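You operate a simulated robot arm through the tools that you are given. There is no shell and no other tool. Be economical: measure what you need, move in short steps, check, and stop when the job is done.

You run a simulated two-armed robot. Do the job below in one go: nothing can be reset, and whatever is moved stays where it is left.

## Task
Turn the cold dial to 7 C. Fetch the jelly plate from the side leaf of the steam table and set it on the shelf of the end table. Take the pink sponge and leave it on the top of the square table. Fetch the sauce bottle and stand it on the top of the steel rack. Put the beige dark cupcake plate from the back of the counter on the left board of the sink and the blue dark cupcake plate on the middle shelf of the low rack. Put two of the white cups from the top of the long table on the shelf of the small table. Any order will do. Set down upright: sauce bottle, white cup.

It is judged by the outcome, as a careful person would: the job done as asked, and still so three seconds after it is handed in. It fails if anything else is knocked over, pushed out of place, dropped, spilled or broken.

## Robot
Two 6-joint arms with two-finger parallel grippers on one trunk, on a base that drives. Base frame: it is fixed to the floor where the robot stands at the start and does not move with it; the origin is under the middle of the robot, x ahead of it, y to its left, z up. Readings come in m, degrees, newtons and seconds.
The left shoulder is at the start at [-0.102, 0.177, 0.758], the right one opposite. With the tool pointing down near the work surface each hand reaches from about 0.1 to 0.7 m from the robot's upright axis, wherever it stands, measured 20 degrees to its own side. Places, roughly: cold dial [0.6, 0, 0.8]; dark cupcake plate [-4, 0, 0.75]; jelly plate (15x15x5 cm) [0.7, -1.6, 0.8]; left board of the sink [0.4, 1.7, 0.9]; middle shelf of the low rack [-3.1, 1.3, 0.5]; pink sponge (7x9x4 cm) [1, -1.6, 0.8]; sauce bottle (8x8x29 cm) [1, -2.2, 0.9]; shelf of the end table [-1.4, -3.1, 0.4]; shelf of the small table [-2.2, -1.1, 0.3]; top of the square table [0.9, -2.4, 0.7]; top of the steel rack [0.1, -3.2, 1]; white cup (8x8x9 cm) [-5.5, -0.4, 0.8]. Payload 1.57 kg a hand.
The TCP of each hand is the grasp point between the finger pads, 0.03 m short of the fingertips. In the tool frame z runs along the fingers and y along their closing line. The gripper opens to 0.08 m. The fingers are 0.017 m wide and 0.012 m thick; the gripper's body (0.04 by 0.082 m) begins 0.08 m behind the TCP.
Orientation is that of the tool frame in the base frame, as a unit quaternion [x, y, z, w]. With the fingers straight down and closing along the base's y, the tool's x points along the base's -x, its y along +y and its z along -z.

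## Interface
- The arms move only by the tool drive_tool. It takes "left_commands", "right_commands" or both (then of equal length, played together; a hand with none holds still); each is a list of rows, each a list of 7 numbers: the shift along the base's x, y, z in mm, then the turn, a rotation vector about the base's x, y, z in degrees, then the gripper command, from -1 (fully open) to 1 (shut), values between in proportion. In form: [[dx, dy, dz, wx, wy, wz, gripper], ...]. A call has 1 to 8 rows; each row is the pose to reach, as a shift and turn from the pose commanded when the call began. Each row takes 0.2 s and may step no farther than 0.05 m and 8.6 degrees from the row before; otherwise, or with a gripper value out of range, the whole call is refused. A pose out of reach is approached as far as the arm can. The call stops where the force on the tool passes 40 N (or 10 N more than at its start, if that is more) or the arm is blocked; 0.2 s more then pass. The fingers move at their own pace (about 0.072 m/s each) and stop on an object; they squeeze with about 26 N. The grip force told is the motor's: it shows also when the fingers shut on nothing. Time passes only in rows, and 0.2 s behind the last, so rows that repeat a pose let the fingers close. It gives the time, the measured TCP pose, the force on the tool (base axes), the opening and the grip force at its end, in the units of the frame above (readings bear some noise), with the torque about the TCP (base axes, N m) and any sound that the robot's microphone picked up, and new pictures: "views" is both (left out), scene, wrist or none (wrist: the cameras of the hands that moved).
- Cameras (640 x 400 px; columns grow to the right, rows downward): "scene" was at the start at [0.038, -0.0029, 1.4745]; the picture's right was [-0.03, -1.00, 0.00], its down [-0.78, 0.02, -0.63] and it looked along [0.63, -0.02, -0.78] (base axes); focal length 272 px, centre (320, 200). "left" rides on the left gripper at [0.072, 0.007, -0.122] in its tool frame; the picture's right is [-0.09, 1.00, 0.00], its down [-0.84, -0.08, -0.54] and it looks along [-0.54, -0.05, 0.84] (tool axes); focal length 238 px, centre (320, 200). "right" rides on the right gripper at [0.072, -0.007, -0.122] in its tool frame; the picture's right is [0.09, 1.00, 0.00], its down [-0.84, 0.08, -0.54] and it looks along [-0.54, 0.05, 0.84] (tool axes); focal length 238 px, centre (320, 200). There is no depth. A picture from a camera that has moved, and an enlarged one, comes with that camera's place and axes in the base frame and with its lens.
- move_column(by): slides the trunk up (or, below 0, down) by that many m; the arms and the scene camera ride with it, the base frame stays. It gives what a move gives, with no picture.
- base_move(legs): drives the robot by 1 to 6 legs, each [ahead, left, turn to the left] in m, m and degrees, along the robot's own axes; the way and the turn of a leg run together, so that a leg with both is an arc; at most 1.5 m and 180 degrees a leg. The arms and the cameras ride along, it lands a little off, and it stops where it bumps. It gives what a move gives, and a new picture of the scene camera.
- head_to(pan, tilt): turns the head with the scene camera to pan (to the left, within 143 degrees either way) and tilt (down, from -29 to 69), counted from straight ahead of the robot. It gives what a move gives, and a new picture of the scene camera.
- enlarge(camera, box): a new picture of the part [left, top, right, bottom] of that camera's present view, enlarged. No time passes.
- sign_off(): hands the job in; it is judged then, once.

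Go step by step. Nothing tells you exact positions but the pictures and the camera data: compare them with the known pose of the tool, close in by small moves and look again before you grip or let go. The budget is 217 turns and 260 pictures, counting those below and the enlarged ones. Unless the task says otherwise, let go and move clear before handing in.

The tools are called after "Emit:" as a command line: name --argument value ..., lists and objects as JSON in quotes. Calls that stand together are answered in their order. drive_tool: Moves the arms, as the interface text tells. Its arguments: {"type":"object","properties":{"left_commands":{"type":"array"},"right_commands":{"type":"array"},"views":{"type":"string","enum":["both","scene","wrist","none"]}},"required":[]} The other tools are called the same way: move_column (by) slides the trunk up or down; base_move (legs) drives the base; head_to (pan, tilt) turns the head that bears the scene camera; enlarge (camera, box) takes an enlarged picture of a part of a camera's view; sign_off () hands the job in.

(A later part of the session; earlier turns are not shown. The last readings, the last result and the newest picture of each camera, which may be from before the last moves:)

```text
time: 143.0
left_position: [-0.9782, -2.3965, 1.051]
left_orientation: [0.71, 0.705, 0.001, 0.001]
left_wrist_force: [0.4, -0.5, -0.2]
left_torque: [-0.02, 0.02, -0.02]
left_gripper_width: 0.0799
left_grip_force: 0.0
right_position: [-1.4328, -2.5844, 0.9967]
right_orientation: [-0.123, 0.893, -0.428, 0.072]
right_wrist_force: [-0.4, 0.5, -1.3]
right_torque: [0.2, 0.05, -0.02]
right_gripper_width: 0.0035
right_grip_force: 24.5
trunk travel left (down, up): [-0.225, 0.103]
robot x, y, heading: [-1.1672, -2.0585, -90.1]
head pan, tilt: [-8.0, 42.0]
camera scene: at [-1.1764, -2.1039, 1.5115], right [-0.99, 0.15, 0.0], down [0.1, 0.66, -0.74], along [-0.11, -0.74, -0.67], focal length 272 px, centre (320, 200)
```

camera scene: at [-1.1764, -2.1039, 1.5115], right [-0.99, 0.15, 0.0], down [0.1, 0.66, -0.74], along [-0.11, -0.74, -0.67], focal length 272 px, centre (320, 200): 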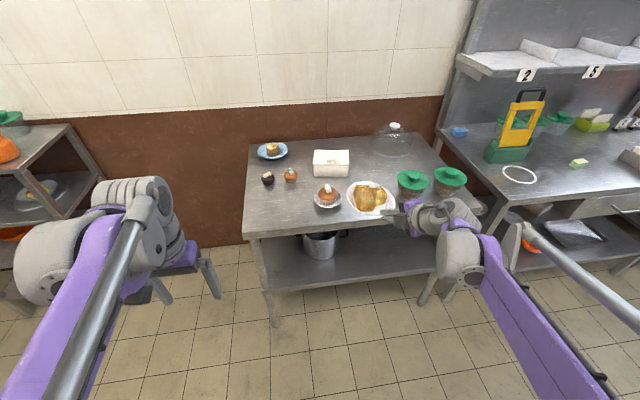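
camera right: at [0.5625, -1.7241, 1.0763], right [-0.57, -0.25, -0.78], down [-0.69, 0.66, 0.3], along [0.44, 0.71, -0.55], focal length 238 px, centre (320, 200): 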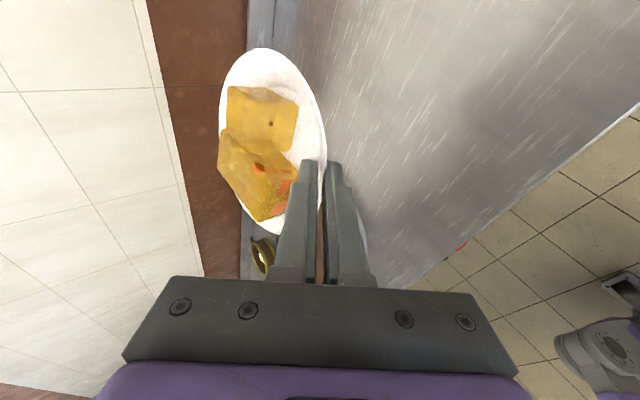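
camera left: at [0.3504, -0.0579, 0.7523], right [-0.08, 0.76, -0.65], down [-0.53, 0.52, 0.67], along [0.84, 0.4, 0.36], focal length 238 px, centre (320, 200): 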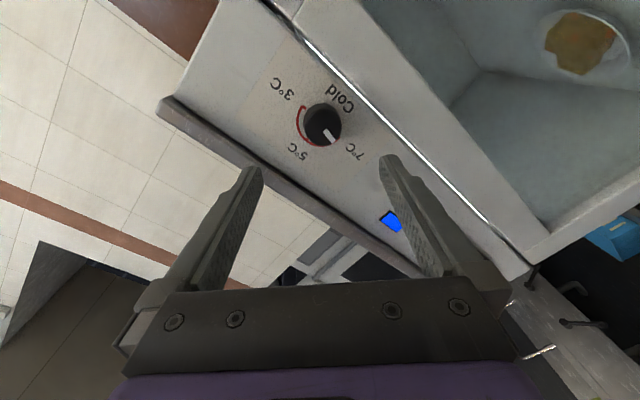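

End table: top z ≈ 0.72, x -1.0 to -1.95, front y ≈ -2.81; its shelf at z ≈ 0.33 has a pot at the left, free space right of it. I'll lower the trunk, then bring the plate down in front of the table.

Emit:
move_column --by -0.22

Emit:
drive_tool --right_commands '[[-10, 5, -45, 0, 0, 0, 1], [-20, 10, -90, 0, 0, 0, 1], [-30, 15, -135, 0, 0, 0, 1], [-40, 20, -180, 0, 0, 0, 1], [-50, 20, -225, 0, 0, 0, 1], [-60, 20, -270, 0, 0, 0, 1]]' --views "both"

```text
time: 145.3
left_position: [-0.9766, -2.3961, 0.8304]
left_orientation: [0.709, 0.705, 0.001, 0.0]
left_wrist_force: [-0.3, -0.2, -0.1]
left_torque: [0.01, 0.01, 0.0]
left_gripper_width: 0.0798
left_grip_force: 0.0
right_position: [-1.4334, -2.5845, 0.7767]
right_orientation: [-0.124, 0.892, -0.428, 0.072]
right_wrist_force: [-0.2, 0.4, -2.6]
right_torque: [0.16, 0.07, 0.01]
right_gripper_width: 0.0035
right_grip_force: 24.9
trunk travel left (down, up): [-0.005, 0.323]
robot x, y, heading: [-1.1632, -2.0632, -90.3]
head pan, tilt: [-8.0, 42.0]
```

```text
time: 146.7
left_position: [-0.979, -2.3969, 0.832]
left_orientation: [0.709, 0.705, 0.001, 0.0]
left_wrist_force: [0.1, 0.4, 0.3]
left_torque: [-0.03, -0.02, 0.0]
left_gripper_width: 0.08
left_grip_force: 0.1
right_position: [-1.4923, -2.5649, 0.5047]
right_orientation: [-0.123, 0.892, -0.428, 0.072]
right_wrist_force: [0.8, 0.2, -2.2]
right_torque: [0.19, 0.08, -0.01]
right_gripper_width: 0.0032
right_grip_force: 24.5
trunk travel left (down, up): [-0.005, 0.323]
robot x, y, heading: [-1.1622, -2.0574, -90.5]
head pan, tilt: [-8.0, 42.0]
camera scene: at [-1.177, -2.1532, 1.2891], right [-0.99, 0.15, 0.0], down [0.1, 0.66, -0.74], along [-0.11, -0.73, -0.67], focal length 272 px, centre (320, 200)
camera right: at [-1.588, -2.4989, 0.5856], right [-0.25, 0.58, -0.78], down [0.66, 0.69, 0.3], along [0.71, -0.44, -0.55], focal length 238 px, centre (320, 200)
```

scene: 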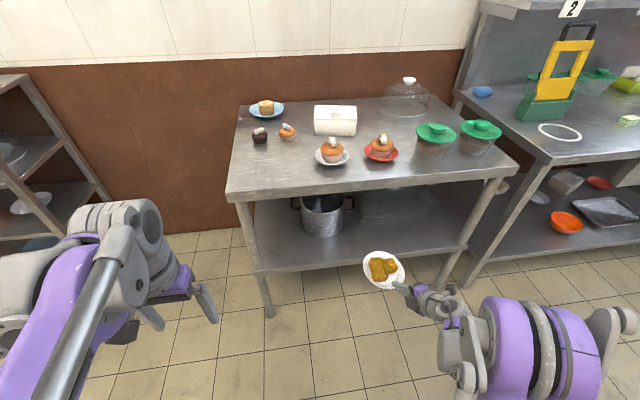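
right: 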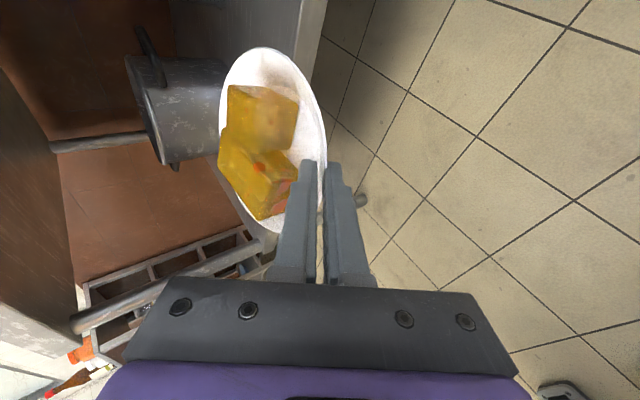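

Checking the shelf's free area with an enlarged view.

Emit:
enlarge --camera "scene" --box '[240, 170, 500, 300]'

```text
2.46 times, centred on (370, 235) of scene
camera zoom: at [-1.177, -2.1532, 1.2891], right [-0.99, 0.15, 0.0], down [0.1, 0.66, -0.74], along [-0.11, -0.73, -0.67], focal length 670 px, centre (197, 114)
```

zoom: 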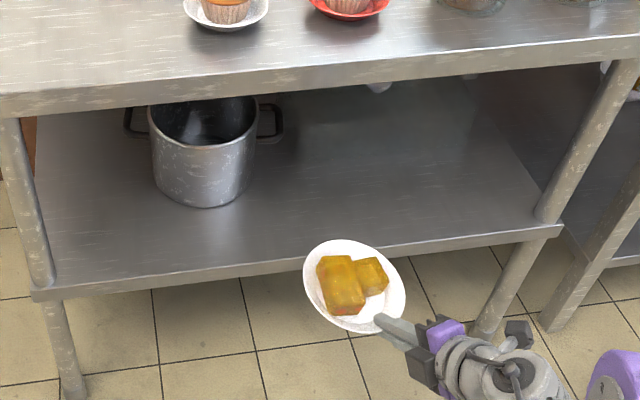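

Emit:
enlarge --camera "scene" --box '[350, 235, 440, 310]'

```text
5.33 times, centred on (395, 272) of scene
camera zoom: at [-1.177, -2.1532, 1.2891], right [-0.99, 0.15, 0.0], down [0.1, 0.66, -0.74], along [-0.11, -0.73, -0.67], focal length 1451 px, centre (-80, -187)
```

zoom: 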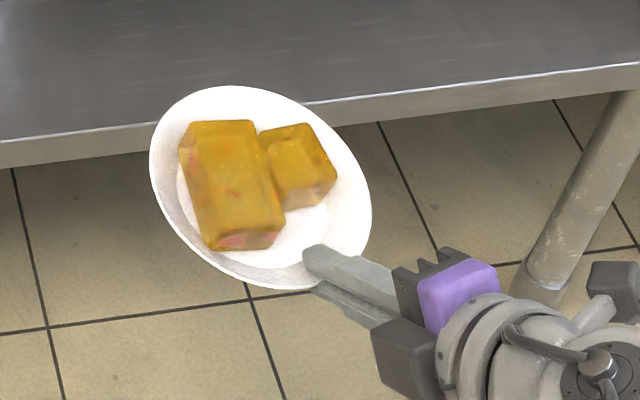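

The plate is close to level. Driving forward and slightly right so the plate goes over the shelf.

Emit:
base_move --legs '[[0.2, -0.07, 0]]'

Emit:
enlarge --camera "right" --box '[0, 0, 640, 400]'

```text
time: 148.3
left_position: [-1.0506, -2.5949, 0.8303]
left_orientation: [0.71, 0.704, 0.001, 0.0]
left_wrist_force: [-0.5, -0.3, -0.2]
left_torque: [0.03, 0.0, -0.03]
left_gripper_width: 0.0799
left_grip_force: 0.1
right_position: [-1.5637, -2.7641, 0.5067]
right_orientation: [-0.123, 0.893, -0.427, 0.072]
right_wrist_force: [0.0, -0.3, -2.4]
right_torque: [0.2, 0.07, 0.02]
right_gripper_width: 0.0037
right_grip_force: 24.6
trunk travel left (down, up): [-0.005, 0.323]
robot x, y, heading: [-1.238, -2.2615, -90.6]
head pan, tilt: [-8.0, 42.0]
camera scene: at [-1.2491, -2.3524, 1.2891], right [-0.99, 0.15, 0.0], down [0.1, 0.66, -0.74], along [-0.11, -0.73, -0.67], focal length 272 px, centre (320, 200)
```

scene: 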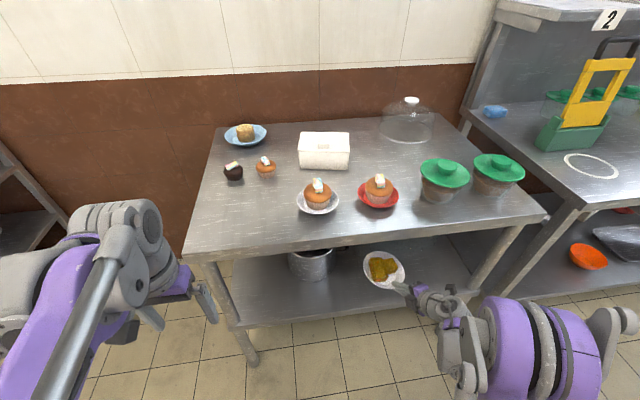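

```text
1.00 times, centred on (320, 200) of right (not enlarged: the box is as wide or as high as the picture)
camera zoom: at [-1.6602, -2.6978, 0.5862], right [-0.25, 0.58, -0.78], down [0.66, 0.69, 0.3], along [0.71, -0.44, -0.55], focal length 238 px, centre (320, 200)
```

zoom: 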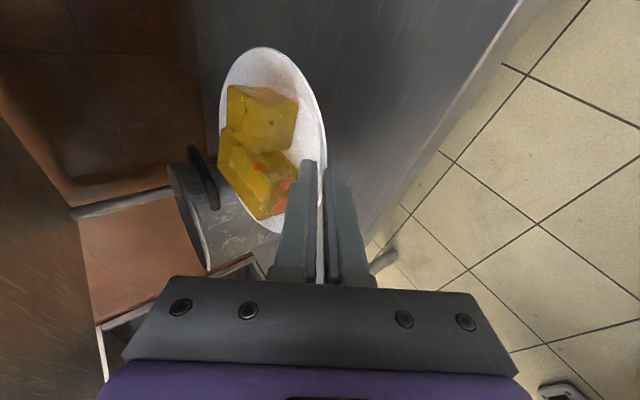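

Moving the plate 9 cm deeper and down towards the shelf.

Emit:
drive_tool --right_commands '[[-15, -35, -20, 0, 0, 0, 1], [-30, -65, -50, 0, 0, 0, 1], [-40, -85, -85, 0, 0, 0, 1], [-40, -90, -110, 0, 0, 0, 1], [-40, -90, -120, 0, 0, 0, 1]]' --views "both"

```text
time: 149.2
left_position: [-1.0488, -2.594, 0.8311]
left_orientation: [0.71, 0.704, -0.002, 0.0]
left_wrist_force: [0.0, -0.6, 0.1]
left_torque: [0.06, -0.06, 0.0]
left_gripper_width: 0.08
left_grip_force: 0.0
right_position: [-1.6022, -2.8455, 0.4286]
right_orientation: [-0.118, 0.891, -0.432, 0.077]
right_wrist_force: [3.7, 14.5, 31.7]
right_torque: [-0.67, -0.08, 0.09]
right_gripper_width: 0.0051
right_grip_force: 26.0
trunk travel left (down, up): [-0.005, 0.323]
robot x, y, heading: [-1.2411, -2.2556, -90.4]
head pan, tilt: [-8.0, 42.0]
stopped in row 4 (right hand): the force on the tool passed its limit at 107 N (the readings are from after the stop); the commanded pose is now the measured one
camera scene: at [-1.2479, -2.3497, 1.2894], right [-0.99, 0.15, 0.0], down [0.1, 0.66, -0.74], along [-0.11, -0.74, -0.67], focal length 272 px, centre (320, 200)
camera right: at [-1.6985, -2.7783, 0.5069], right [-0.23, 0.57, -0.79], down [0.66, 0.68, 0.3], along [0.71, -0.45, -0.54], focal length 238 px, centre (320, 200)
```

scene: 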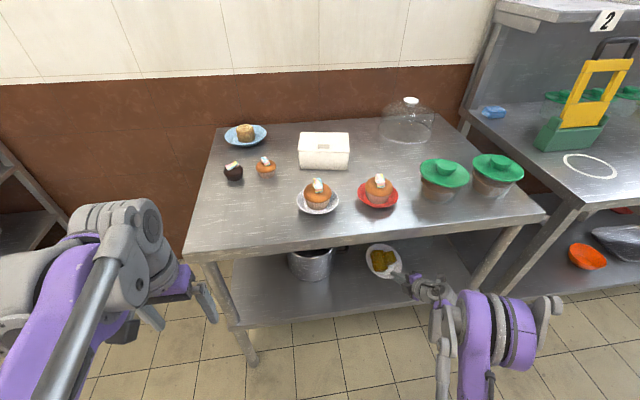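
right: 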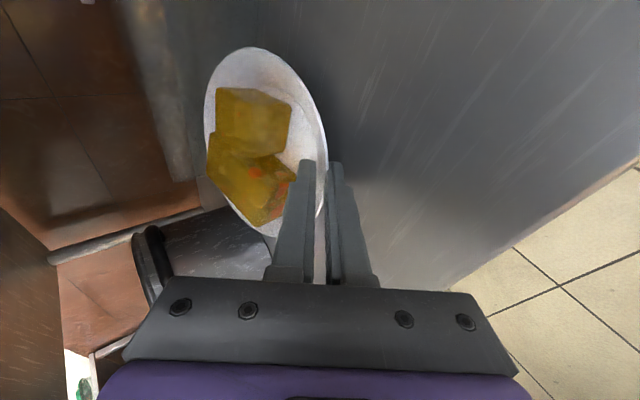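

Touched the shelf (it is at z ≈ 0.39). Easing up slightly, then opening the fingers part way so the plate settles.

Emit:
drive_tool --right_commands '[[0, 0, 2, 0, 0, 0, 1], [0, 0, 2, 0, 0, 0, 0.8], [0, 0, 2, 0, 0, 0, 0.6], [0, 0, 2, 0, 0, 0, 0.5], [0, 0, 2, 0, 0, 0, 0.5]]' --views "wrist"

Emit:
enlarge --camera "scene" --box '[340, 220, 460, 310]'

```text
time: 150.4
left_position: [-1.0499, -2.5939, 0.8311]
left_orientation: [0.709, 0.705, 0.0, 0.001]
left_wrist_force: [-0.2, 0.1, 0.6]
left_torque: [-0.01, -0.01, 0.02]
left_gripper_width: 0.0798
left_grip_force: 0.0
right_position: [-1.6019, -2.8461, 0.4307]
right_orientation: [-0.119, 0.891, -0.431, 0.075]
right_wrist_force: [5.0, -6.1, 23.1]
right_torque: [-0.56, -0.1, 0.06]
right_gripper_width: 0.0069
right_grip_force: 0.0
trunk travel left (down, up): [-0.005, 0.323]
robot x, y, heading: [-1.2389, -2.2585, -90.6]
head pan, tilt: [-8.0, 42.0]
camera right: at [-1.6986, -2.7791, 0.5078], right [-0.23, 0.57, -0.79], down [0.66, 0.69, 0.3], along [0.71, -0.45, -0.54], focal length 238 px, centre (320, 200)
```

right: 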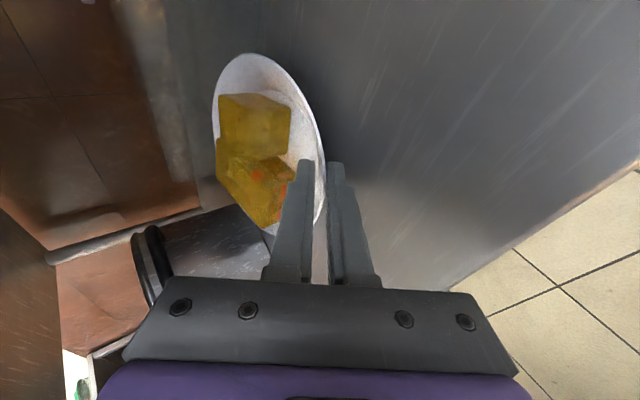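

```text
4.44 times, centred on (400, 265) of scene
camera zoom: at [-1.2477, -2.3503, 1.2893], right [-0.99, 0.15, 0.0], down [0.1, 0.66, -0.74], along [-0.11, -0.74, -0.67], focal length 1209 px, centre (-36, -89)
```

zoom: 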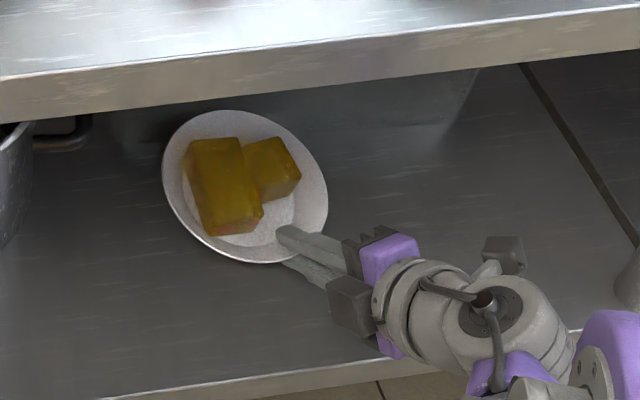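

The lower finger is now pressing on the shelf; I'll rise while opening so it stays put and the upper finger frees the rim.

Emit:
drive_tool --right_commands '[[0, 1, 3, 0, 0, 0, 0.6], [0, 2, 6, 0, 0, 0, 0.4], [0, 3, 8, 0, 0, 0, 0.3], [0, 3, 8, 0, 0, 0, 0.3]]' --views "wrist"

Emit:
enlarge --camera "scene" --box '[340, 220, 460, 310]'

```text
time: 151.4
left_position: [-1.0504, -2.5954, 0.8313]
left_orientation: [0.71, 0.704, -0.001, 0.001]
left_wrist_force: [-0.4, 0.1, 0.3]
left_torque: [-0.01, 0.02, -0.02]
left_gripper_width: 0.0799
left_grip_force: 0.1
right_position: [-1.6036, -2.8431, 0.4368]
right_orientation: [-0.119, 0.891, -0.431, 0.075]
right_wrist_force: [-0.6, -2.6, 4.9]
right_torque: [-0.11, 0.03, 0.0]
right_gripper_width: 0.0235
right_grip_force: 0.1
trunk travel left (down, up): [-0.005, 0.323]
robot x, y, heading: [-1.2391, -2.2614, -90.8]
head pan, tilt: [-8.0, 42.0]
camera right: at [-1.6997, -2.7764, 0.515], right [-0.23, 0.57, -0.79], down [0.66, 0.68, 0.3], along [0.71, -0.45, -0.54], focal length 238 px, centre (320, 200)
```

right: 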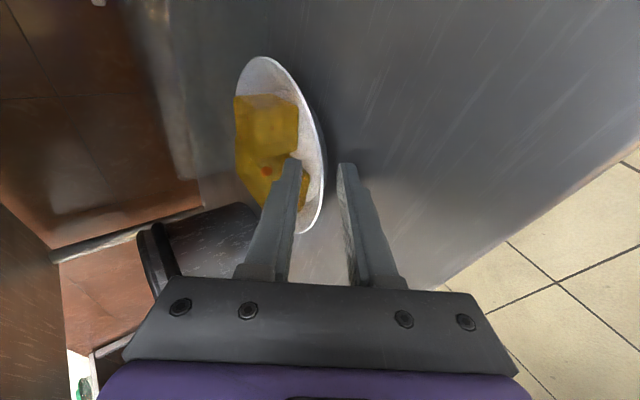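

```text
4.44 times, centred on (400, 265) of scene
camera zoom: at [-1.249, -2.3516, 1.2892], right [-0.99, 0.15, 0.0], down [0.1, 0.66, -0.74], along [-0.11, -0.74, -0.67], focal length 1209 px, centre (-36, -89)
```

zoom: 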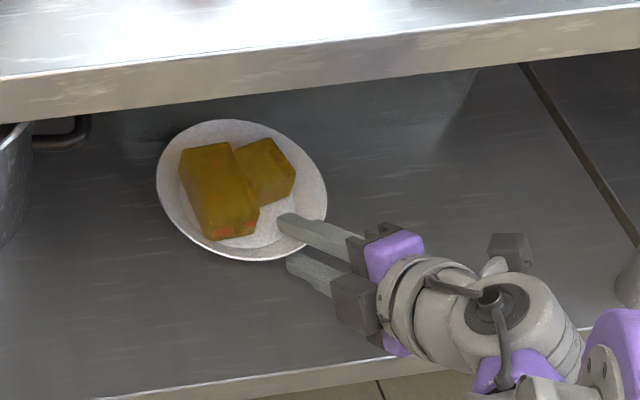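

The plate sits flat on the shelf. Withdrawing along the finger axis and out from under the table top.

Emit:
drive_tool --right_commands '[[-3, 11, 9, 0, 0, 0, 0.3], [-7, 26, 22, 0, 0, 0, 0.2], [-12, 45, 36, 0, 0, 0, 0], [-12, 85, 36, 0, 0, 0, -0.5], [-12, 125, 36, 0, 0, 0, -1], [-12, 165, 36, 0, 0, 0, -1]]' --views "scene"

Emit:
enlarge --camera "scene" --box '[320, 220, 440, 310]'

```text
time: 152.8
left_position: [-1.0509, -2.5961, 0.8307]
left_orientation: [0.709, 0.705, 0.0, 0.001]
left_wrist_force: [-0.6, -0.3, -0.7]
left_torque: [0.0, 0.05, 0.0]
left_gripper_width: 0.0799
left_grip_force: 0.2
right_position: [-1.6164, -2.6771, 0.4737]
right_orientation: [-0.118, 0.891, -0.431, 0.075]
right_wrist_force: [-0.2, -1.0, 0.1]
right_torque: [-0.01, 0.01, -0.02]
right_gripper_width: 0.0799
right_grip_force: 0.1
trunk travel left (down, up): [-0.005, 0.323]
robot x, y, heading: [-1.2372, -2.2593, -90.5]
head pan, tilt: [-8.0, 42.0]
camera scene: at [-1.2491, -2.3517, 1.2892], right [-0.99, 0.15, 0.0], down [0.1, 0.66, -0.74], along [-0.11, -0.74, -0.67], focal length 272 px, centre (320, 200)
```

scene: 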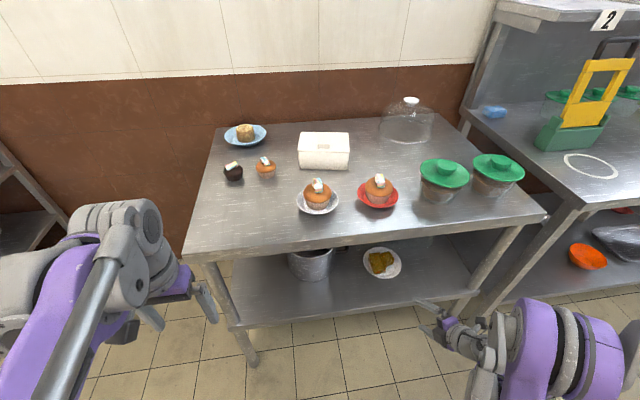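

```text
4.44 times, centred on (380, 265) of scene
camera zoom: at [-1.2491, -2.3517, 1.2892], right [-0.99, 0.15, 0.0], down [0.1, 0.66, -0.74], along [-0.11, -0.74, -0.67], focal length 1209 px, centre (53, -89)
```

zoom: 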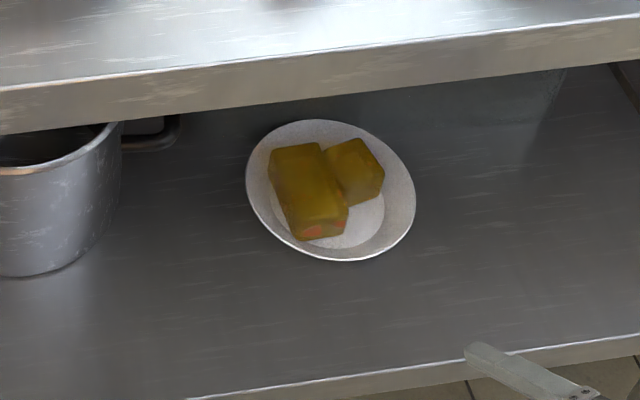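

Jelly plate done. Backing away, raising the trunk and turning to look down the room for the counter.

Emit:
base_move --legs '[[-0.25, 0, 0]]'

Emit:
move_column --by 0.2

Emit:
drive_tool --right_commands '[[30, 0, 45, 0, 0, 0, -1], [60, 0, 90, 0, 0, 0, -1], [80, 0, 135, 0, 0, 0, -1], [80, 0, 180, 0, 0, 0, -1], [80, 0, 220, 0, 0, 0, -1]]' --views "none"

Emit:
head_to --pan -110 --tilt 15

```text
time: 154.6
left_position: [-1.0484, -2.3466, 0.8305]
left_orientation: [0.709, 0.705, 0.001, 0.0]
left_wrist_force: [-0.9, 0.4, 0.3]
left_torque: [0.03, 0.01, -0.01]
left_gripper_width: 0.0802
left_grip_force: 0.1
right_position: [-1.6135, -2.4315, 0.4749]
right_orientation: [-0.119, 0.891, -0.432, 0.076]
right_wrist_force: [-0.1, -0.7, -0.8]
right_torque: [0.02, 0.02, -0.02]
right_gripper_width: 0.0802
right_grip_force: 0.0
trunk travel left (down, up): [-0.005, 0.323]
robot x, y, heading: [-1.2344, -2.0117, -90.5]
head pan, tilt: [-8.0, 42.0]
camera scene: at [-1.2473, -2.1035, 1.2892], right [-0.99, 0.14, 0.0], down [0.1, 0.66, -0.74], along [-0.11, -0.74, -0.67], focal length 272 px, centre (320, 200)
```

scene: 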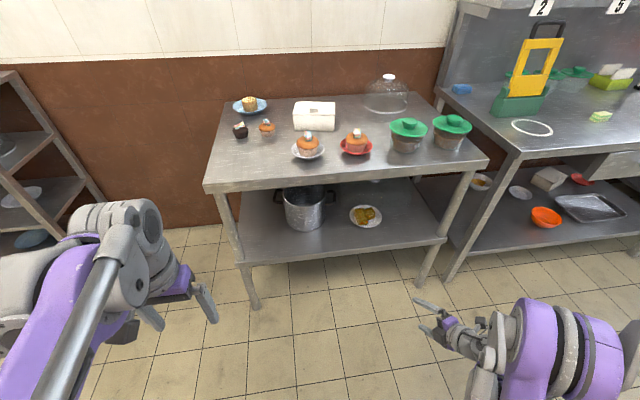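

```text
time: 156.8
left_position: [-1.048, -2.3466, 1.0317]
left_orientation: [0.709, 0.706, 0.0, 0.002]
left_wrist_force: [0.5, -0.1, 0.7]
left_torque: [0.02, -0.03, 0.01]
left_gripper_width: 0.08
left_grip_force: 0.1
right_position: [-1.6133, -2.4319, 0.6734]
right_orientation: [-0.12, 0.892, -0.43, 0.076]
right_wrist_force: [0.7, 0.5, -0.2]
right_torque: [-0.01, 0.01, 0.0]
right_gripper_width: 0.0801
right_grip_force: 0.1
trunk travel left (down, up): [-0.205, 0.123]
robot x, y, heading: [-1.2389, -2.0096, -90.5]
head pan, tilt: [-8.0, 42.0]
```

```text
refused: row 1 steps farther than a row can; nothing moved
```

```text
time: 158.6
left_position: [-1.0469, -2.3469, 1.0313]
left_orientation: [0.709, 0.705, 0.0, 0.0]
left_wrist_force: [0.4, 0.1, -0.3]
left_torque: [0.0, 0.01, -0.01]
left_gripper_width: 0.0801
left_grip_force: 0.1
right_position: [-1.6133, -2.4328, 0.6739]
right_orientation: [-0.12, 0.891, -0.431, 0.077]
right_wrist_force: [-0.6, 0.2, -0.1]
right_torque: [0.01, -0.02, 0.01]
right_gripper_width: 0.0799
right_grip_force: 0.1
trunk travel left (down, up): [-0.205, 0.123]
robot x, y, heading: [-1.2343, -2.01, -90.3]
head pan, tilt: [-110.0, 15.0]
camera scene: at [-1.3226, -1.9408, 1.5346], right [0.35, 0.94, 0.0], down [0.24, -0.09, -0.97], along [-0.91, 0.33, -0.26], focal length 272 px, centre (320, 200)
```

scene: 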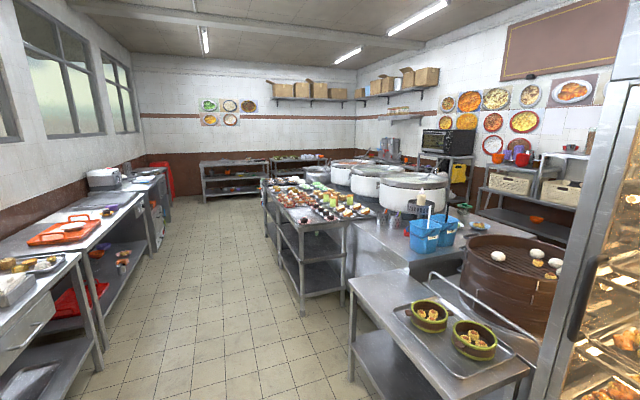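

I see a central island with rows of pastries, big pots and bowls. Enlarging to understand it.

Emit:
enlarge --camera "scene" --box '[250, 140, 490, 290]'

Emit:
drive_tool --right_commands '[[25, 0, 40, 0, 0, 0, -1], [50, 0, 80, 0, 0, 0, -1], [75, 0, 120, 0, 0, 0, -1], [85, 0, 165, 0, 0, 0, -1], [85, 0, 210, 0, 0, 0, -1]]' --views "none"

```text
2.67 times, centred on (370, 215) of scene
camera zoom: at [-1.3226, -1.9408, 1.5346], right [0.35, 0.94, 0.0], down [0.24, -0.09, -0.97], along [-0.91, 0.33, -0.26], focal length 726 px, centre (187, 160)
```

zoom: 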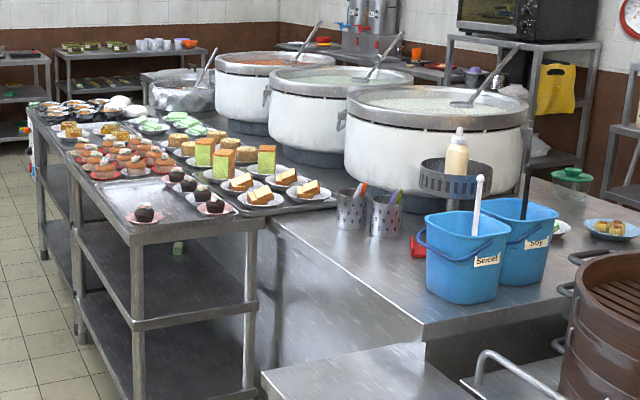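

```text
time: 159.8
left_position: [-1.0479, -2.3474, 1.0312]
left_orientation: [0.708, 0.706, 0.0, 0.0]
left_wrist_force: [0.2, -0.2, 0.5]
left_torque: [0.0, -0.01, 0.02]
left_gripper_width: 0.08
left_grip_force: 0.1
right_position: [-1.529, -2.4314, 0.8842]
right_orientation: [-0.119, 0.891, -0.431, 0.076]
right_wrist_force: [1.0, -0.7, 1.2]
right_torque: [0.03, 0.0, 0.01]
right_gripper_width: 0.0799
right_grip_force: 0.0
trunk travel left (down, up): [-0.205, 0.123]
robot x, y, heading: [-1.233, -2.0146, -90.5]
head pan, tilt: [-110.0, 15.0]
```

The cups stand on the table by the far wall; the cupcake plates must be on the far side of the island. Turning to face down the aisle and driving.

Emit:
base_move --legs '[[0, 0, -90], [1.5, 0, 0], [1.0, 0, 0]]'

Emit:
head_to --pan -30 --tilt 20

```text
time: 175.8
left_position: [-4.0603, -2.0906, 1.0318]
left_orientation: [1.0, -0.014, 0.0, 0.001]
left_wrist_force: [-0.6, 0.1, -0.1]
left_torque: [0.01, 0.02, 0.01]
left_gripper_width: 0.0802
left_grip_force: 0.1
right_position: [-4.1339, -1.6065, 0.8825]
right_orientation: [0.554, 0.708, -0.356, -0.255]
right_wrist_force: [-0.2, 0.3, -0.7]
right_torque: [0.01, 0.03, -0.02]
right_gripper_width: 0.0802
right_grip_force: 0.0
trunk travel left (down, up): [-0.205, 0.123]
robot x, y, heading: [-3.7182, -1.9097, 178.5]
head pan, tilt: [-110.0, 15.0]
camera scene: at [-3.6463, -1.8253, 1.5346], right [0.93, -0.37, 0.0], down [-0.09, -0.24, -0.97], along [0.35, 0.9, -0.26], focal length 272 px, centre (320, 200)
```

scene: 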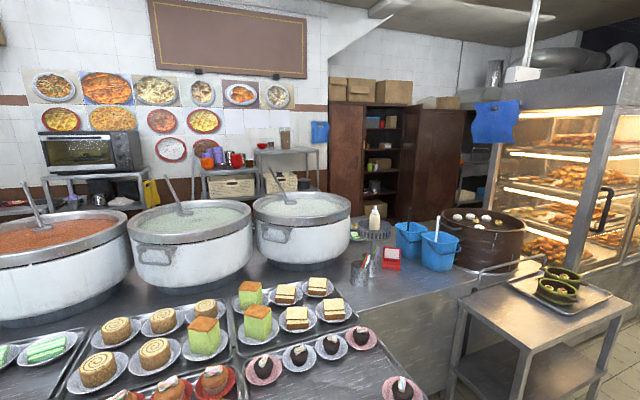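

```text
time: 177.4
left_position: [-4.0603, -2.0911, 1.031]
left_orientation: [1.0, -0.013, 0.0, 0.001]
left_wrist_force: [-0.1, -0.2, 0.0]
left_torque: [0.0, -0.01, 0.02]
left_gripper_width: 0.0798
left_grip_force: 0.1
right_position: [-4.134, -1.6079, 0.8819]
right_orientation: [0.552, 0.709, -0.356, -0.256]
right_wrist_force: [-0.3, -0.2, 0.1]
right_torque: [-0.03, 0.0, -0.01]
right_gripper_width: 0.08
right_grip_force: 0.1
trunk travel left (down, up): [-0.205, 0.123]
robot x, y, heading: [-3.7197, -1.9088, 178.7]
head pan, tilt: [-30.0, 20.0]
camera scene: at [-3.7596, -1.8634, 1.5264], right [0.52, 0.85, 0.0], down [0.29, -0.18, -0.94], along [-0.8, 0.49, -0.34], focal length 272 px, centre (320, 200)
```

scene: 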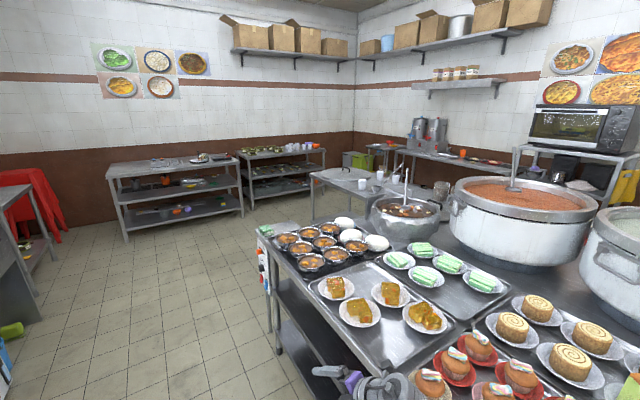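

White cups are on a table at the far end of the island (near [-5.5, -0.4]). Driving on along the aisle.

Emit:
base_move --legs '[[0.9, 0.1, 1.4]]'

Emit:
head_to --pan -60 --tilt 22

```text
time: 182.2
left_position: [-4.9633, -2.1858, 1.0307]
left_orientation: [1.0, -0.002, 0.0, 0.002]
left_wrist_force: [-0.1, 0.1, 0.1]
left_torque: [-0.02, 0.01, 0.03]
left_gripper_width: 0.0799
left_grip_force: 0.1
right_position: [-5.0512, -1.7061, 0.8834]
right_orientation: [0.545, 0.715, -0.359, -0.25]
right_wrist_force: [0.6, 0.2, 0.3]
right_torque: [0.01, 0.0, 0.0]
right_gripper_width: 0.08
right_grip_force: 0.0
trunk travel left (down, up): [-0.205, 0.123]
robot x, y, heading: [-4.6312, -1.9977, 180.0]
head pan, tilt: [-30.0, 20.0]
camera scene: at [-4.67, -1.9524, 1.5264], right [0.5, 0.86, 0.0], down [0.3, -0.17, -0.94], along [-0.81, 0.47, -0.34], focal length 272 px, centre (320, 200)
```

scene: 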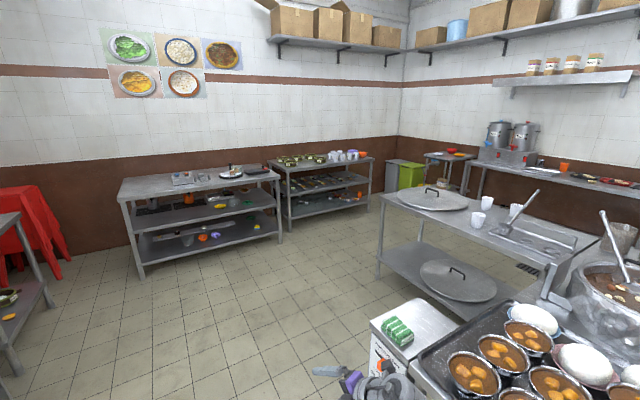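

```text
time: 183.1
left_position: [-4.9629, -2.1874, 1.0313]
left_orientation: [1.0, -0.002, 0.0, 0.002]
left_wrist_force: [0.6, -0.2, 0.0]
left_torque: [-0.03, 0.01, 0.0]
left_gripper_width: 0.0802
left_grip_force: 0.0
right_position: [-5.0502, -1.705, 0.8827]
right_orientation: [0.545, 0.715, -0.359, -0.25]
right_wrist_force: [-0.1, -0.1, -0.2]
right_torque: [-0.03, 0.01, 0.0]
right_gripper_width: 0.0798
right_grip_force: 0.0
trunk travel left (down, up): [-0.205, 0.123]
robot x, y, heading: [-4.6289, -1.9988, 180.0]
head pan, tilt: [-60.0, 22.0]
camera scene: at [-4.6355, -1.9186, 1.5232], right [0.87, 0.5, 0.0], down [0.19, -0.32, -0.93], along [-0.46, 0.8, -0.37], focal length 272 px, centre (320, 200)
```

scene: 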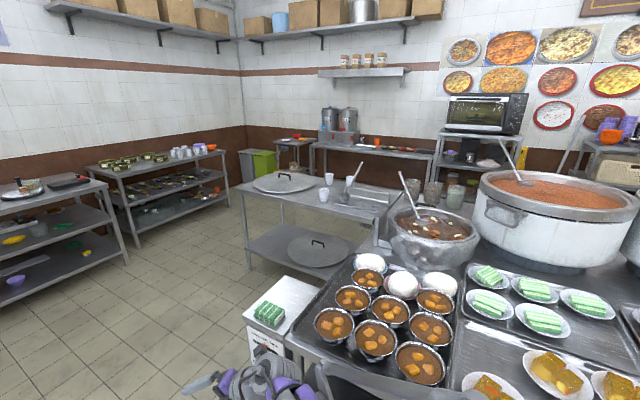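

The long table holds a pot lid and white cups near [-5.5, -0.25]. I'll first turn the right hand to point straight ahead (for a side grip), then drive round to face that table.

Emit:
drive_tool --right_commands '[[-8, -5, 15, -7.4, 1.4, -3.6, -1], [-16, -10, 30, -14.9, 2.9, -7.2, -1], [-24, -15, 45, -22.3, 4.3, -10.7, -1], [-32, -20, 60, -29.7, 5.7, -14.3, -1], [-40, -25, 75, -37.2, 7.2, -17.9, -1], [-48, -30, 90, -44.6, 8.6, -21.5, -1], [-56, -35, 105, -52, 10, -25.1, -1], [-64, -40, 115, -59.5, 11.5, -28.7, -1]]' --views "none"

Emit:
drive_tool --right_commands '[[0, 0, 0, -7.4, 1.4, -3.6, -1], [0, 0, 0, -14.9, 2.9, -7.2, -1], [0, 0, 0, -22.3, 4.3, -10.7, -1], [0, 0, 0, -29.7, 5.7, -14.3, -1]]' --views "none"

Emit:
base_move --legs '[[1.1, 0, 0], [0, 0, -90]]'

```text
time: 184.9
left_position: [-4.9652, -2.1869, 1.031]
left_orientation: [1.0, -0.002, 0.001, 0.001]
left_wrist_force: [0.0, 0.0, -0.6]
left_torque: [0.0, -0.02, 0.04]
left_gripper_width: 0.0801
left_grip_force: 0.1
right_position: [-5.1143, -1.7456, 0.9981]
right_orientation: [0.712, 0.266, -0.643, -0.094]
right_wrist_force: [0.6, 1.5, 0.0]
right_torque: [0.01, -0.03, 0.01]
right_gripper_width: 0.0802
right_grip_force: 0.1
trunk travel left (down, up): [-0.205, 0.123]
robot x, y, heading: [-4.6273, -2.0008, 179.7]
head pan, tilt: [-60.0, 22.0]
```

```text
time: 185.9
left_position: [-4.9639, -2.1859, 1.0307]
left_orientation: [1.0, -0.002, 0.001, 0.0]
left_wrist_force: [0.2, -0.1, 0.5]
left_torque: [0.01, 0.01, 0.01]
left_gripper_width: 0.0801
left_grip_force: 0.0
right_position: [-5.1143, -1.7441, 0.9977]
right_orientation: [0.708, -0.001, -0.706, -0.001]
right_wrist_force: [0.0, -0.5, 0.4]
right_torque: [0.01, 0.0, 0.05]
right_gripper_width: 0.0802
right_grip_force: 0.0
trunk travel left (down, up): [-0.205, 0.123]
robot x, y, heading: [-4.626, -1.9925, 179.9]
head pan, tilt: [-60.0, 22.0]
```

```text
time: 195.4
left_position: [-5.9261, -1.6755, 1.031]
left_orientation: [-0.707, 0.707, 0.001, 0.0]
left_wrist_force: [0.4, 0.6, -0.4]
left_torque: [0.01, 0.0, 0.02]
left_gripper_width: 0.08
left_grip_force: 0.0
right_position: [-5.4837, -1.5244, 0.9974]
right_orientation: [0.502, -0.498, -0.501, -0.498]
right_wrist_force: [-0.1, 0.2, 0.8]
right_torque: [0.0, -0.01, 0.03]
right_gripper_width: 0.0802
right_grip_force: 0.0
trunk travel left (down, up): [-0.205, 0.123]
robot x, y, heading: [-5.736, -2.01, 89.9]
head pan, tilt: [-60.0, 22.0]
camera scene: at [-5.6545, -2.0038, 1.5232], right [0.5, -0.87, 0.0], down [-0.32, -0.19, -0.93], along [0.8, 0.46, -0.37], focal length 272 px, centre (320, 200)
```

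scene: 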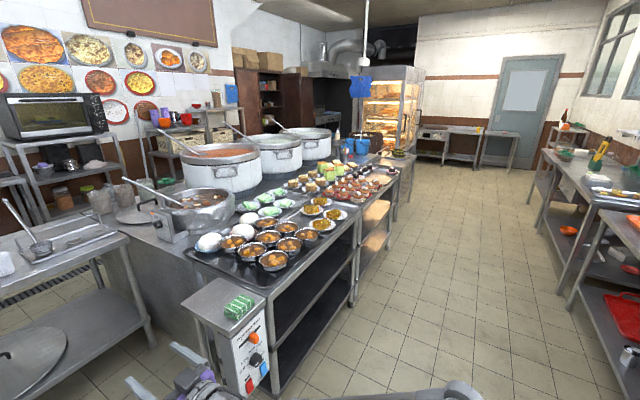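

Now looking forward at the long table.

Emit:
head_to --pan 0 --tilt 25

```text
time: 196.8
left_position: [-5.9252, -1.6758, 1.0313]
left_orientation: [0.707, -0.707, 0.0, 0.001]
left_wrist_force: [-0.6, -0.2, 0.4]
left_torque: [-0.01, 0.0, 0.01]
left_gripper_width: 0.08
left_grip_force: 0.0
right_position: [-5.4831, -1.5244, 0.9965]
right_orientation: [0.501, -0.499, -0.5, -0.499]
right_wrist_force: [0.0, -0.3, 0.0]
right_torque: [0.01, 0.03, 0.03]
right_gripper_width: 0.0803
right_grip_force: 0.1
trunk travel left (down, up): [-0.205, 0.123]
robot x, y, heading: [-5.7349, -2.0122, 89.9]
head pan, tilt: [0.0, 25.0]
camera scene: at [-5.7348, -1.9581, 1.5184], right [1.0, 0.0, 0.0], down [0.0, -0.42, -0.91], along [0.0, 0.91, -0.42], focal length 272 px, centre (320, 200)
```

scene: 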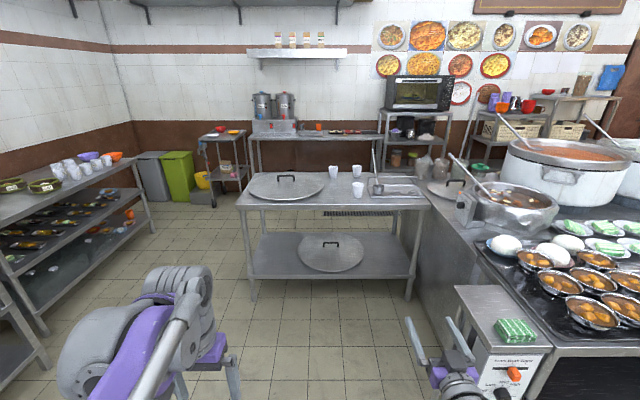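

Three white cups: A ≈ [-5.63, 0.11], B ≈ [-5.43, 0.13], C ≈ [-5.47, -0.25]; table front at y ≈ -0.42, top ≈ 0.76. Enlarging the cups.

Emit:
enlarge --camera "scene" --box '[310, 150, 400, 215]'

Emit:
base_move --legs '[[1.0, 0, 0]]'

Emit:
head_to --pan -10 --tilt 45

```text
6.15 times, centred on (355, 182) of scene
camera zoom: at [-5.7348, -1.9581, 1.5184], right [1.0, 0.0, 0.0], down [0.0, -0.42, -0.91], along [0.0, 0.91, -0.42], focal length 1675 px, centre (105, 308)
```

zoom: 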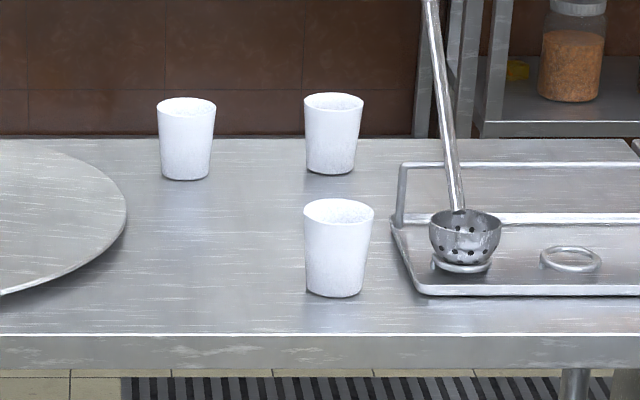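

```text
time: 201.9
left_position: [-5.9313, -0.6745, 1.0311]
left_orientation: [0.71, -0.705, -0.001, 0.001]
left_wrist_force: [0.8, -0.3, 0.3]
left_torque: [-0.04, -0.01, -0.02]
left_gripper_width: 0.0801
left_grip_force: 0.0
right_position: [-5.4911, -0.5205, 0.9974]
right_orientation: [0.503, -0.498, -0.501, -0.498]
right_wrist_force: [-0.5, 0.3, 0.1]
right_torque: [0.04, 0.01, -0.04]
right_gripper_width: 0.0802
right_grip_force: 0.1
trunk travel left (down, up): [-0.205, 0.123]
robot x, y, heading: [-5.742, -1.0073, 90.2]
head pan, tilt: [0.0, 25.0]
camera scene: at [-5.7389, -0.9556, 1.5183], right [1.0, 0.01, 0.0], down [0.0, -0.42, -0.91], along [-0.01, 0.91, -0.42], focal length 272 px, centre (320, 200)
```

scene: 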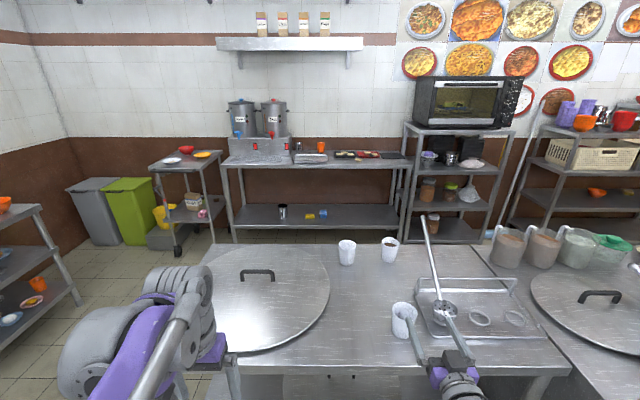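

```text
time: 202.8
left_position: [-5.9318, -0.6742, 1.0302]
left_orientation: [0.71, -0.705, -0.001, 0.001]
left_wrist_force: [0.4, 0.2, -0.7]
left_torque: [0.0, 0.02, 0.01]
left_gripper_width: 0.0801
left_grip_force: 0.0
right_position: [-5.4911, -0.5209, 0.9969]
right_orientation: [0.503, -0.498, -0.501, -0.498]
right_wrist_force: [0.2, 0.8, -0.4]
right_torque: [0.01, -0.01, 0.02]
right_gripper_width: 0.08
right_grip_force: 0.1
trunk travel left (down, up): [-0.205, 0.123]
robot x, y, heading: [-5.7411, -1.0069, 90.1]
head pan, tilt: [-10.0, 45.0]
camera scene: at [-5.7247, -0.9678, 1.4878], right [0.99, -0.17, 0.0], down [-0.12, -0.7, -0.71], along [0.12, 0.7, -0.71], focal length 272 px, centre (320, 200)
```

scene: 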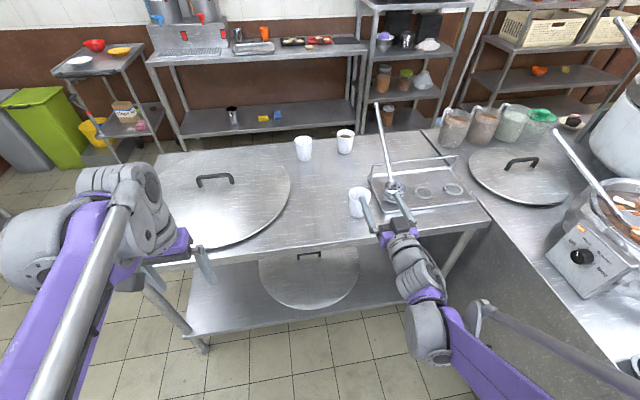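

Cup B looks filled, so I'll take A ≈ [-5.63, 0.0] (left hand) and C ≈ [-5.48, -0.34] (right hand). Lowering the right hand with a slight downward pitch in front of cup C.

Emit:
drive_tool --right_commands '[[0, -10, -45, -6, 0, 0, -1], [0, -15, -90, -12, 0, 0, -1], [0, -15, -130, -12, 0, 0, -1], [0, -15, -165, -12, 0, 0, -1]]' --views "both"

```text
time: 203.8
left_position: [-5.9305, -0.6753, 1.0307]
left_orientation: [0.71, -0.705, 0.001, 0.001]
left_wrist_force: [0.3, 0.1, -0.2]
left_torque: [0.0, 0.0, -0.03]
left_gripper_width: 0.08
left_grip_force: 0.1
right_position: [-5.4909, -0.5356, 0.8309]
right_orientation: [0.552, -0.547, -0.447, -0.442]
right_wrist_force: [-0.1, 0.2, 0.2]
right_torque: [0.0, 0.01, 0.03]
right_gripper_width: 0.08
right_grip_force: 0.0
trunk travel left (down, up): [-0.205, 0.123]
robot x, y, heading: [-5.7408, -1.0063, 90.4]
head pan, tilt: [-10.0, 45.0]
camera scene: at [-5.7244, -0.967, 1.4877], right [0.99, -0.17, 0.0], down [-0.12, -0.7, -0.71], along [0.12, 0.7, -0.71], focal length 272 px, centre (320, 200)
camera right: at [-5.483, -0.6706, 0.7857], right [-1.0, -0.03, -0.09], down [-0.07, -0.36, 0.93], along [-0.06, 0.93, 0.35], focal length 238 px, centre (320, 200)
```

scene: 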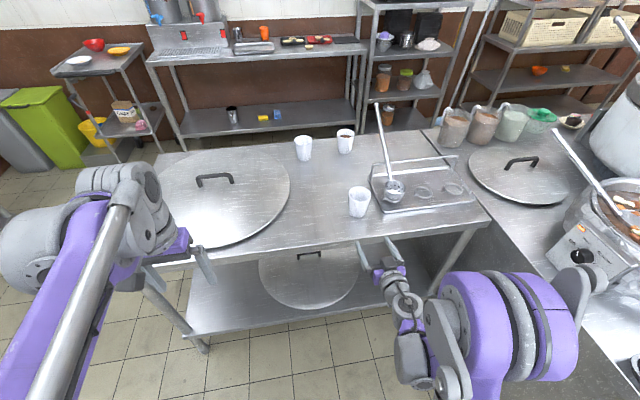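
right: 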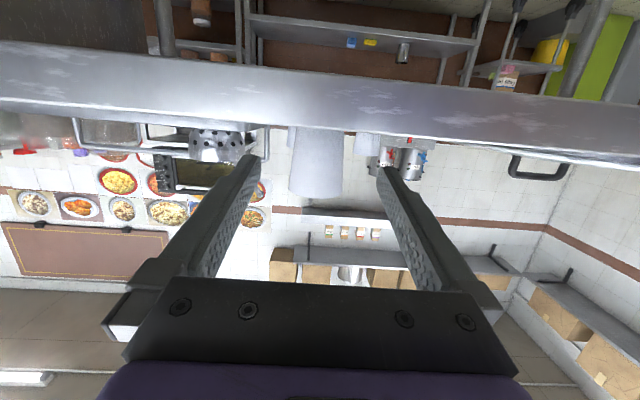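

Table top is at z ≈ 0.787 and cup C at ≈ [-5.49, -0.355]. Advancing the open fingers around its lower half.

Emit:
drive_tool --right_commands '[[0, 40, -4, 0, 0, 0, -1], [0, 80, -8, 0, 0, 0, -1], [0, 120, -10, 0, 0, 0, -1]]' --views "both"

```text
time: 204.6
left_position: [-5.9315, -0.6754, 1.0299]
left_orientation: [0.709, -0.705, 0.0, 0.001]
left_wrist_force: [-0.1, 0.1, -0.2]
left_torque: [-0.02, 0.01, 0.0]
left_gripper_width: 0.0803
left_grip_force: 0.1
right_position: [-5.4905, -0.4156, 0.8219]
right_orientation: [0.552, -0.547, -0.448, -0.442]
right_wrist_force: [0.4, 1.0, -1.0]
right_torque: [0.0, -0.02, 0.01]
right_gripper_width: 0.0801
right_grip_force: 0.1
trunk travel left (down, up): [-0.205, 0.123]
robot x, y, heading: [-5.7373, -1.0056, 90.3]
head pan, tilt: [-10.0, 45.0]
camera scene: at [-5.7246, -0.9668, 1.4877], right [0.99, -0.17, 0.0], down [-0.12, -0.7, -0.71], along [0.12, 0.7, -0.71], focal length 272 px, centre (320, 200)
camera right: at [-5.4822, -0.5509, 0.7766], right [-1.0, -0.03, -0.09], down [-0.07, -0.36, 0.93], along [-0.06, 0.93, 0.35], focal length 238 px, centre (320, 200)
```

scene: 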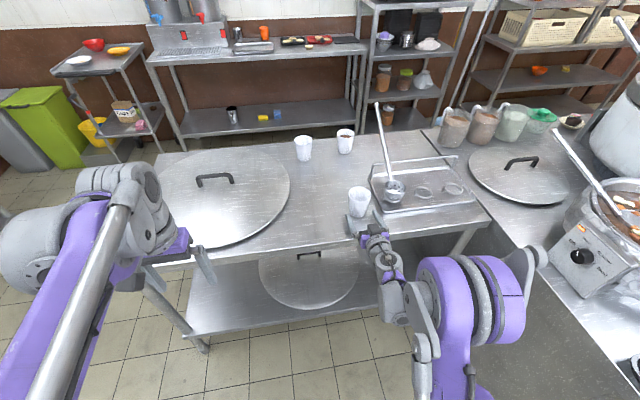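
right: 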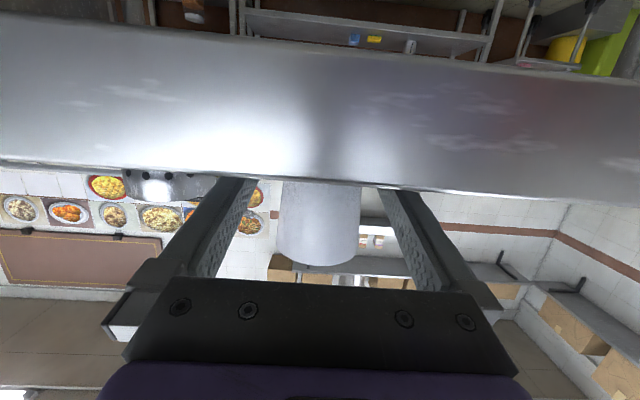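

The cup is centred between the fingers. To keep the hand's camera clear of the table edge I'll pitch to 28° and then advance.

Emit:
drive_tool --right_commands '[[0, 0, 6, -8, 0, 0, -1], [0, 0, 10, -16, 0, 0, -1], [0, 30, 8, -16, 0, 0, -1], [0, 60, 6, -16, 0, 0, -1], [0, 60, 6, -16, 0, 0, -1]]' --views "both"

```text
time: 205.8
left_position: [-5.9318, -0.6747, 1.0305]
left_orientation: [0.71, -0.705, 0.0, 0.0]
left_wrist_force: [0.4, 0.9, -0.3]
left_torque: [0.01, -0.05, -0.06]
left_gripper_width: 0.0801
left_grip_force: 0.1
right_position: [-5.4917, -0.3563, 0.8269]
right_orientation: [0.609, -0.604, -0.366, -0.361]
right_wrist_force: [-0.5, 0.1, -0.3]
right_torque: [0.04, 0.0, -0.02]
right_gripper_width: 0.08
right_grip_force: 0.2
trunk travel left (down, up): [-0.205, 0.123]
robot x, y, heading: [-5.7374, -1.0087, 90.4]
head pan, tilt: [-10.0, 45.0]
camera scene: at [-5.7247, -0.9682, 1.4878], right [0.99, -0.17, 0.0], down [-0.12, -0.7, -0.71], along [0.12, 0.7, -0.71], focal length 272 px, centre (320, 200)
camera right: at [-5.4825, -0.4979, 0.8206], right [-1.0, -0.05, -0.08], down [-0.07, -0.09, 0.99], along [-0.06, 0.99, 0.08], focal length 238 px, centre (320, 200)
```

scene: 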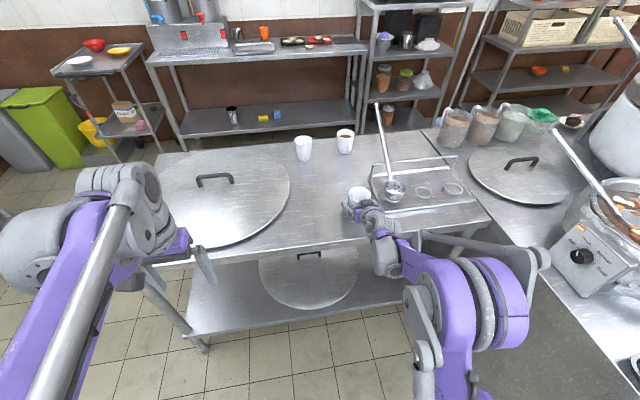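
right: 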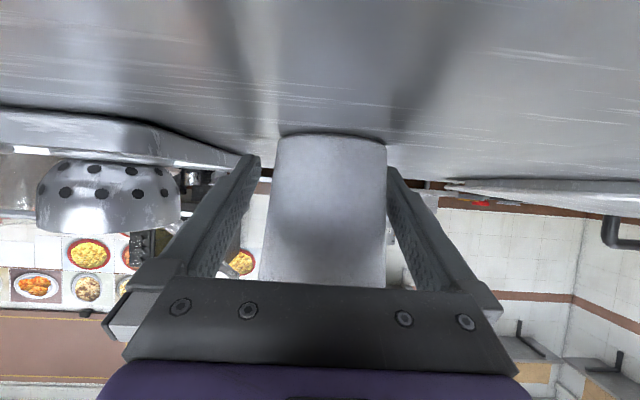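

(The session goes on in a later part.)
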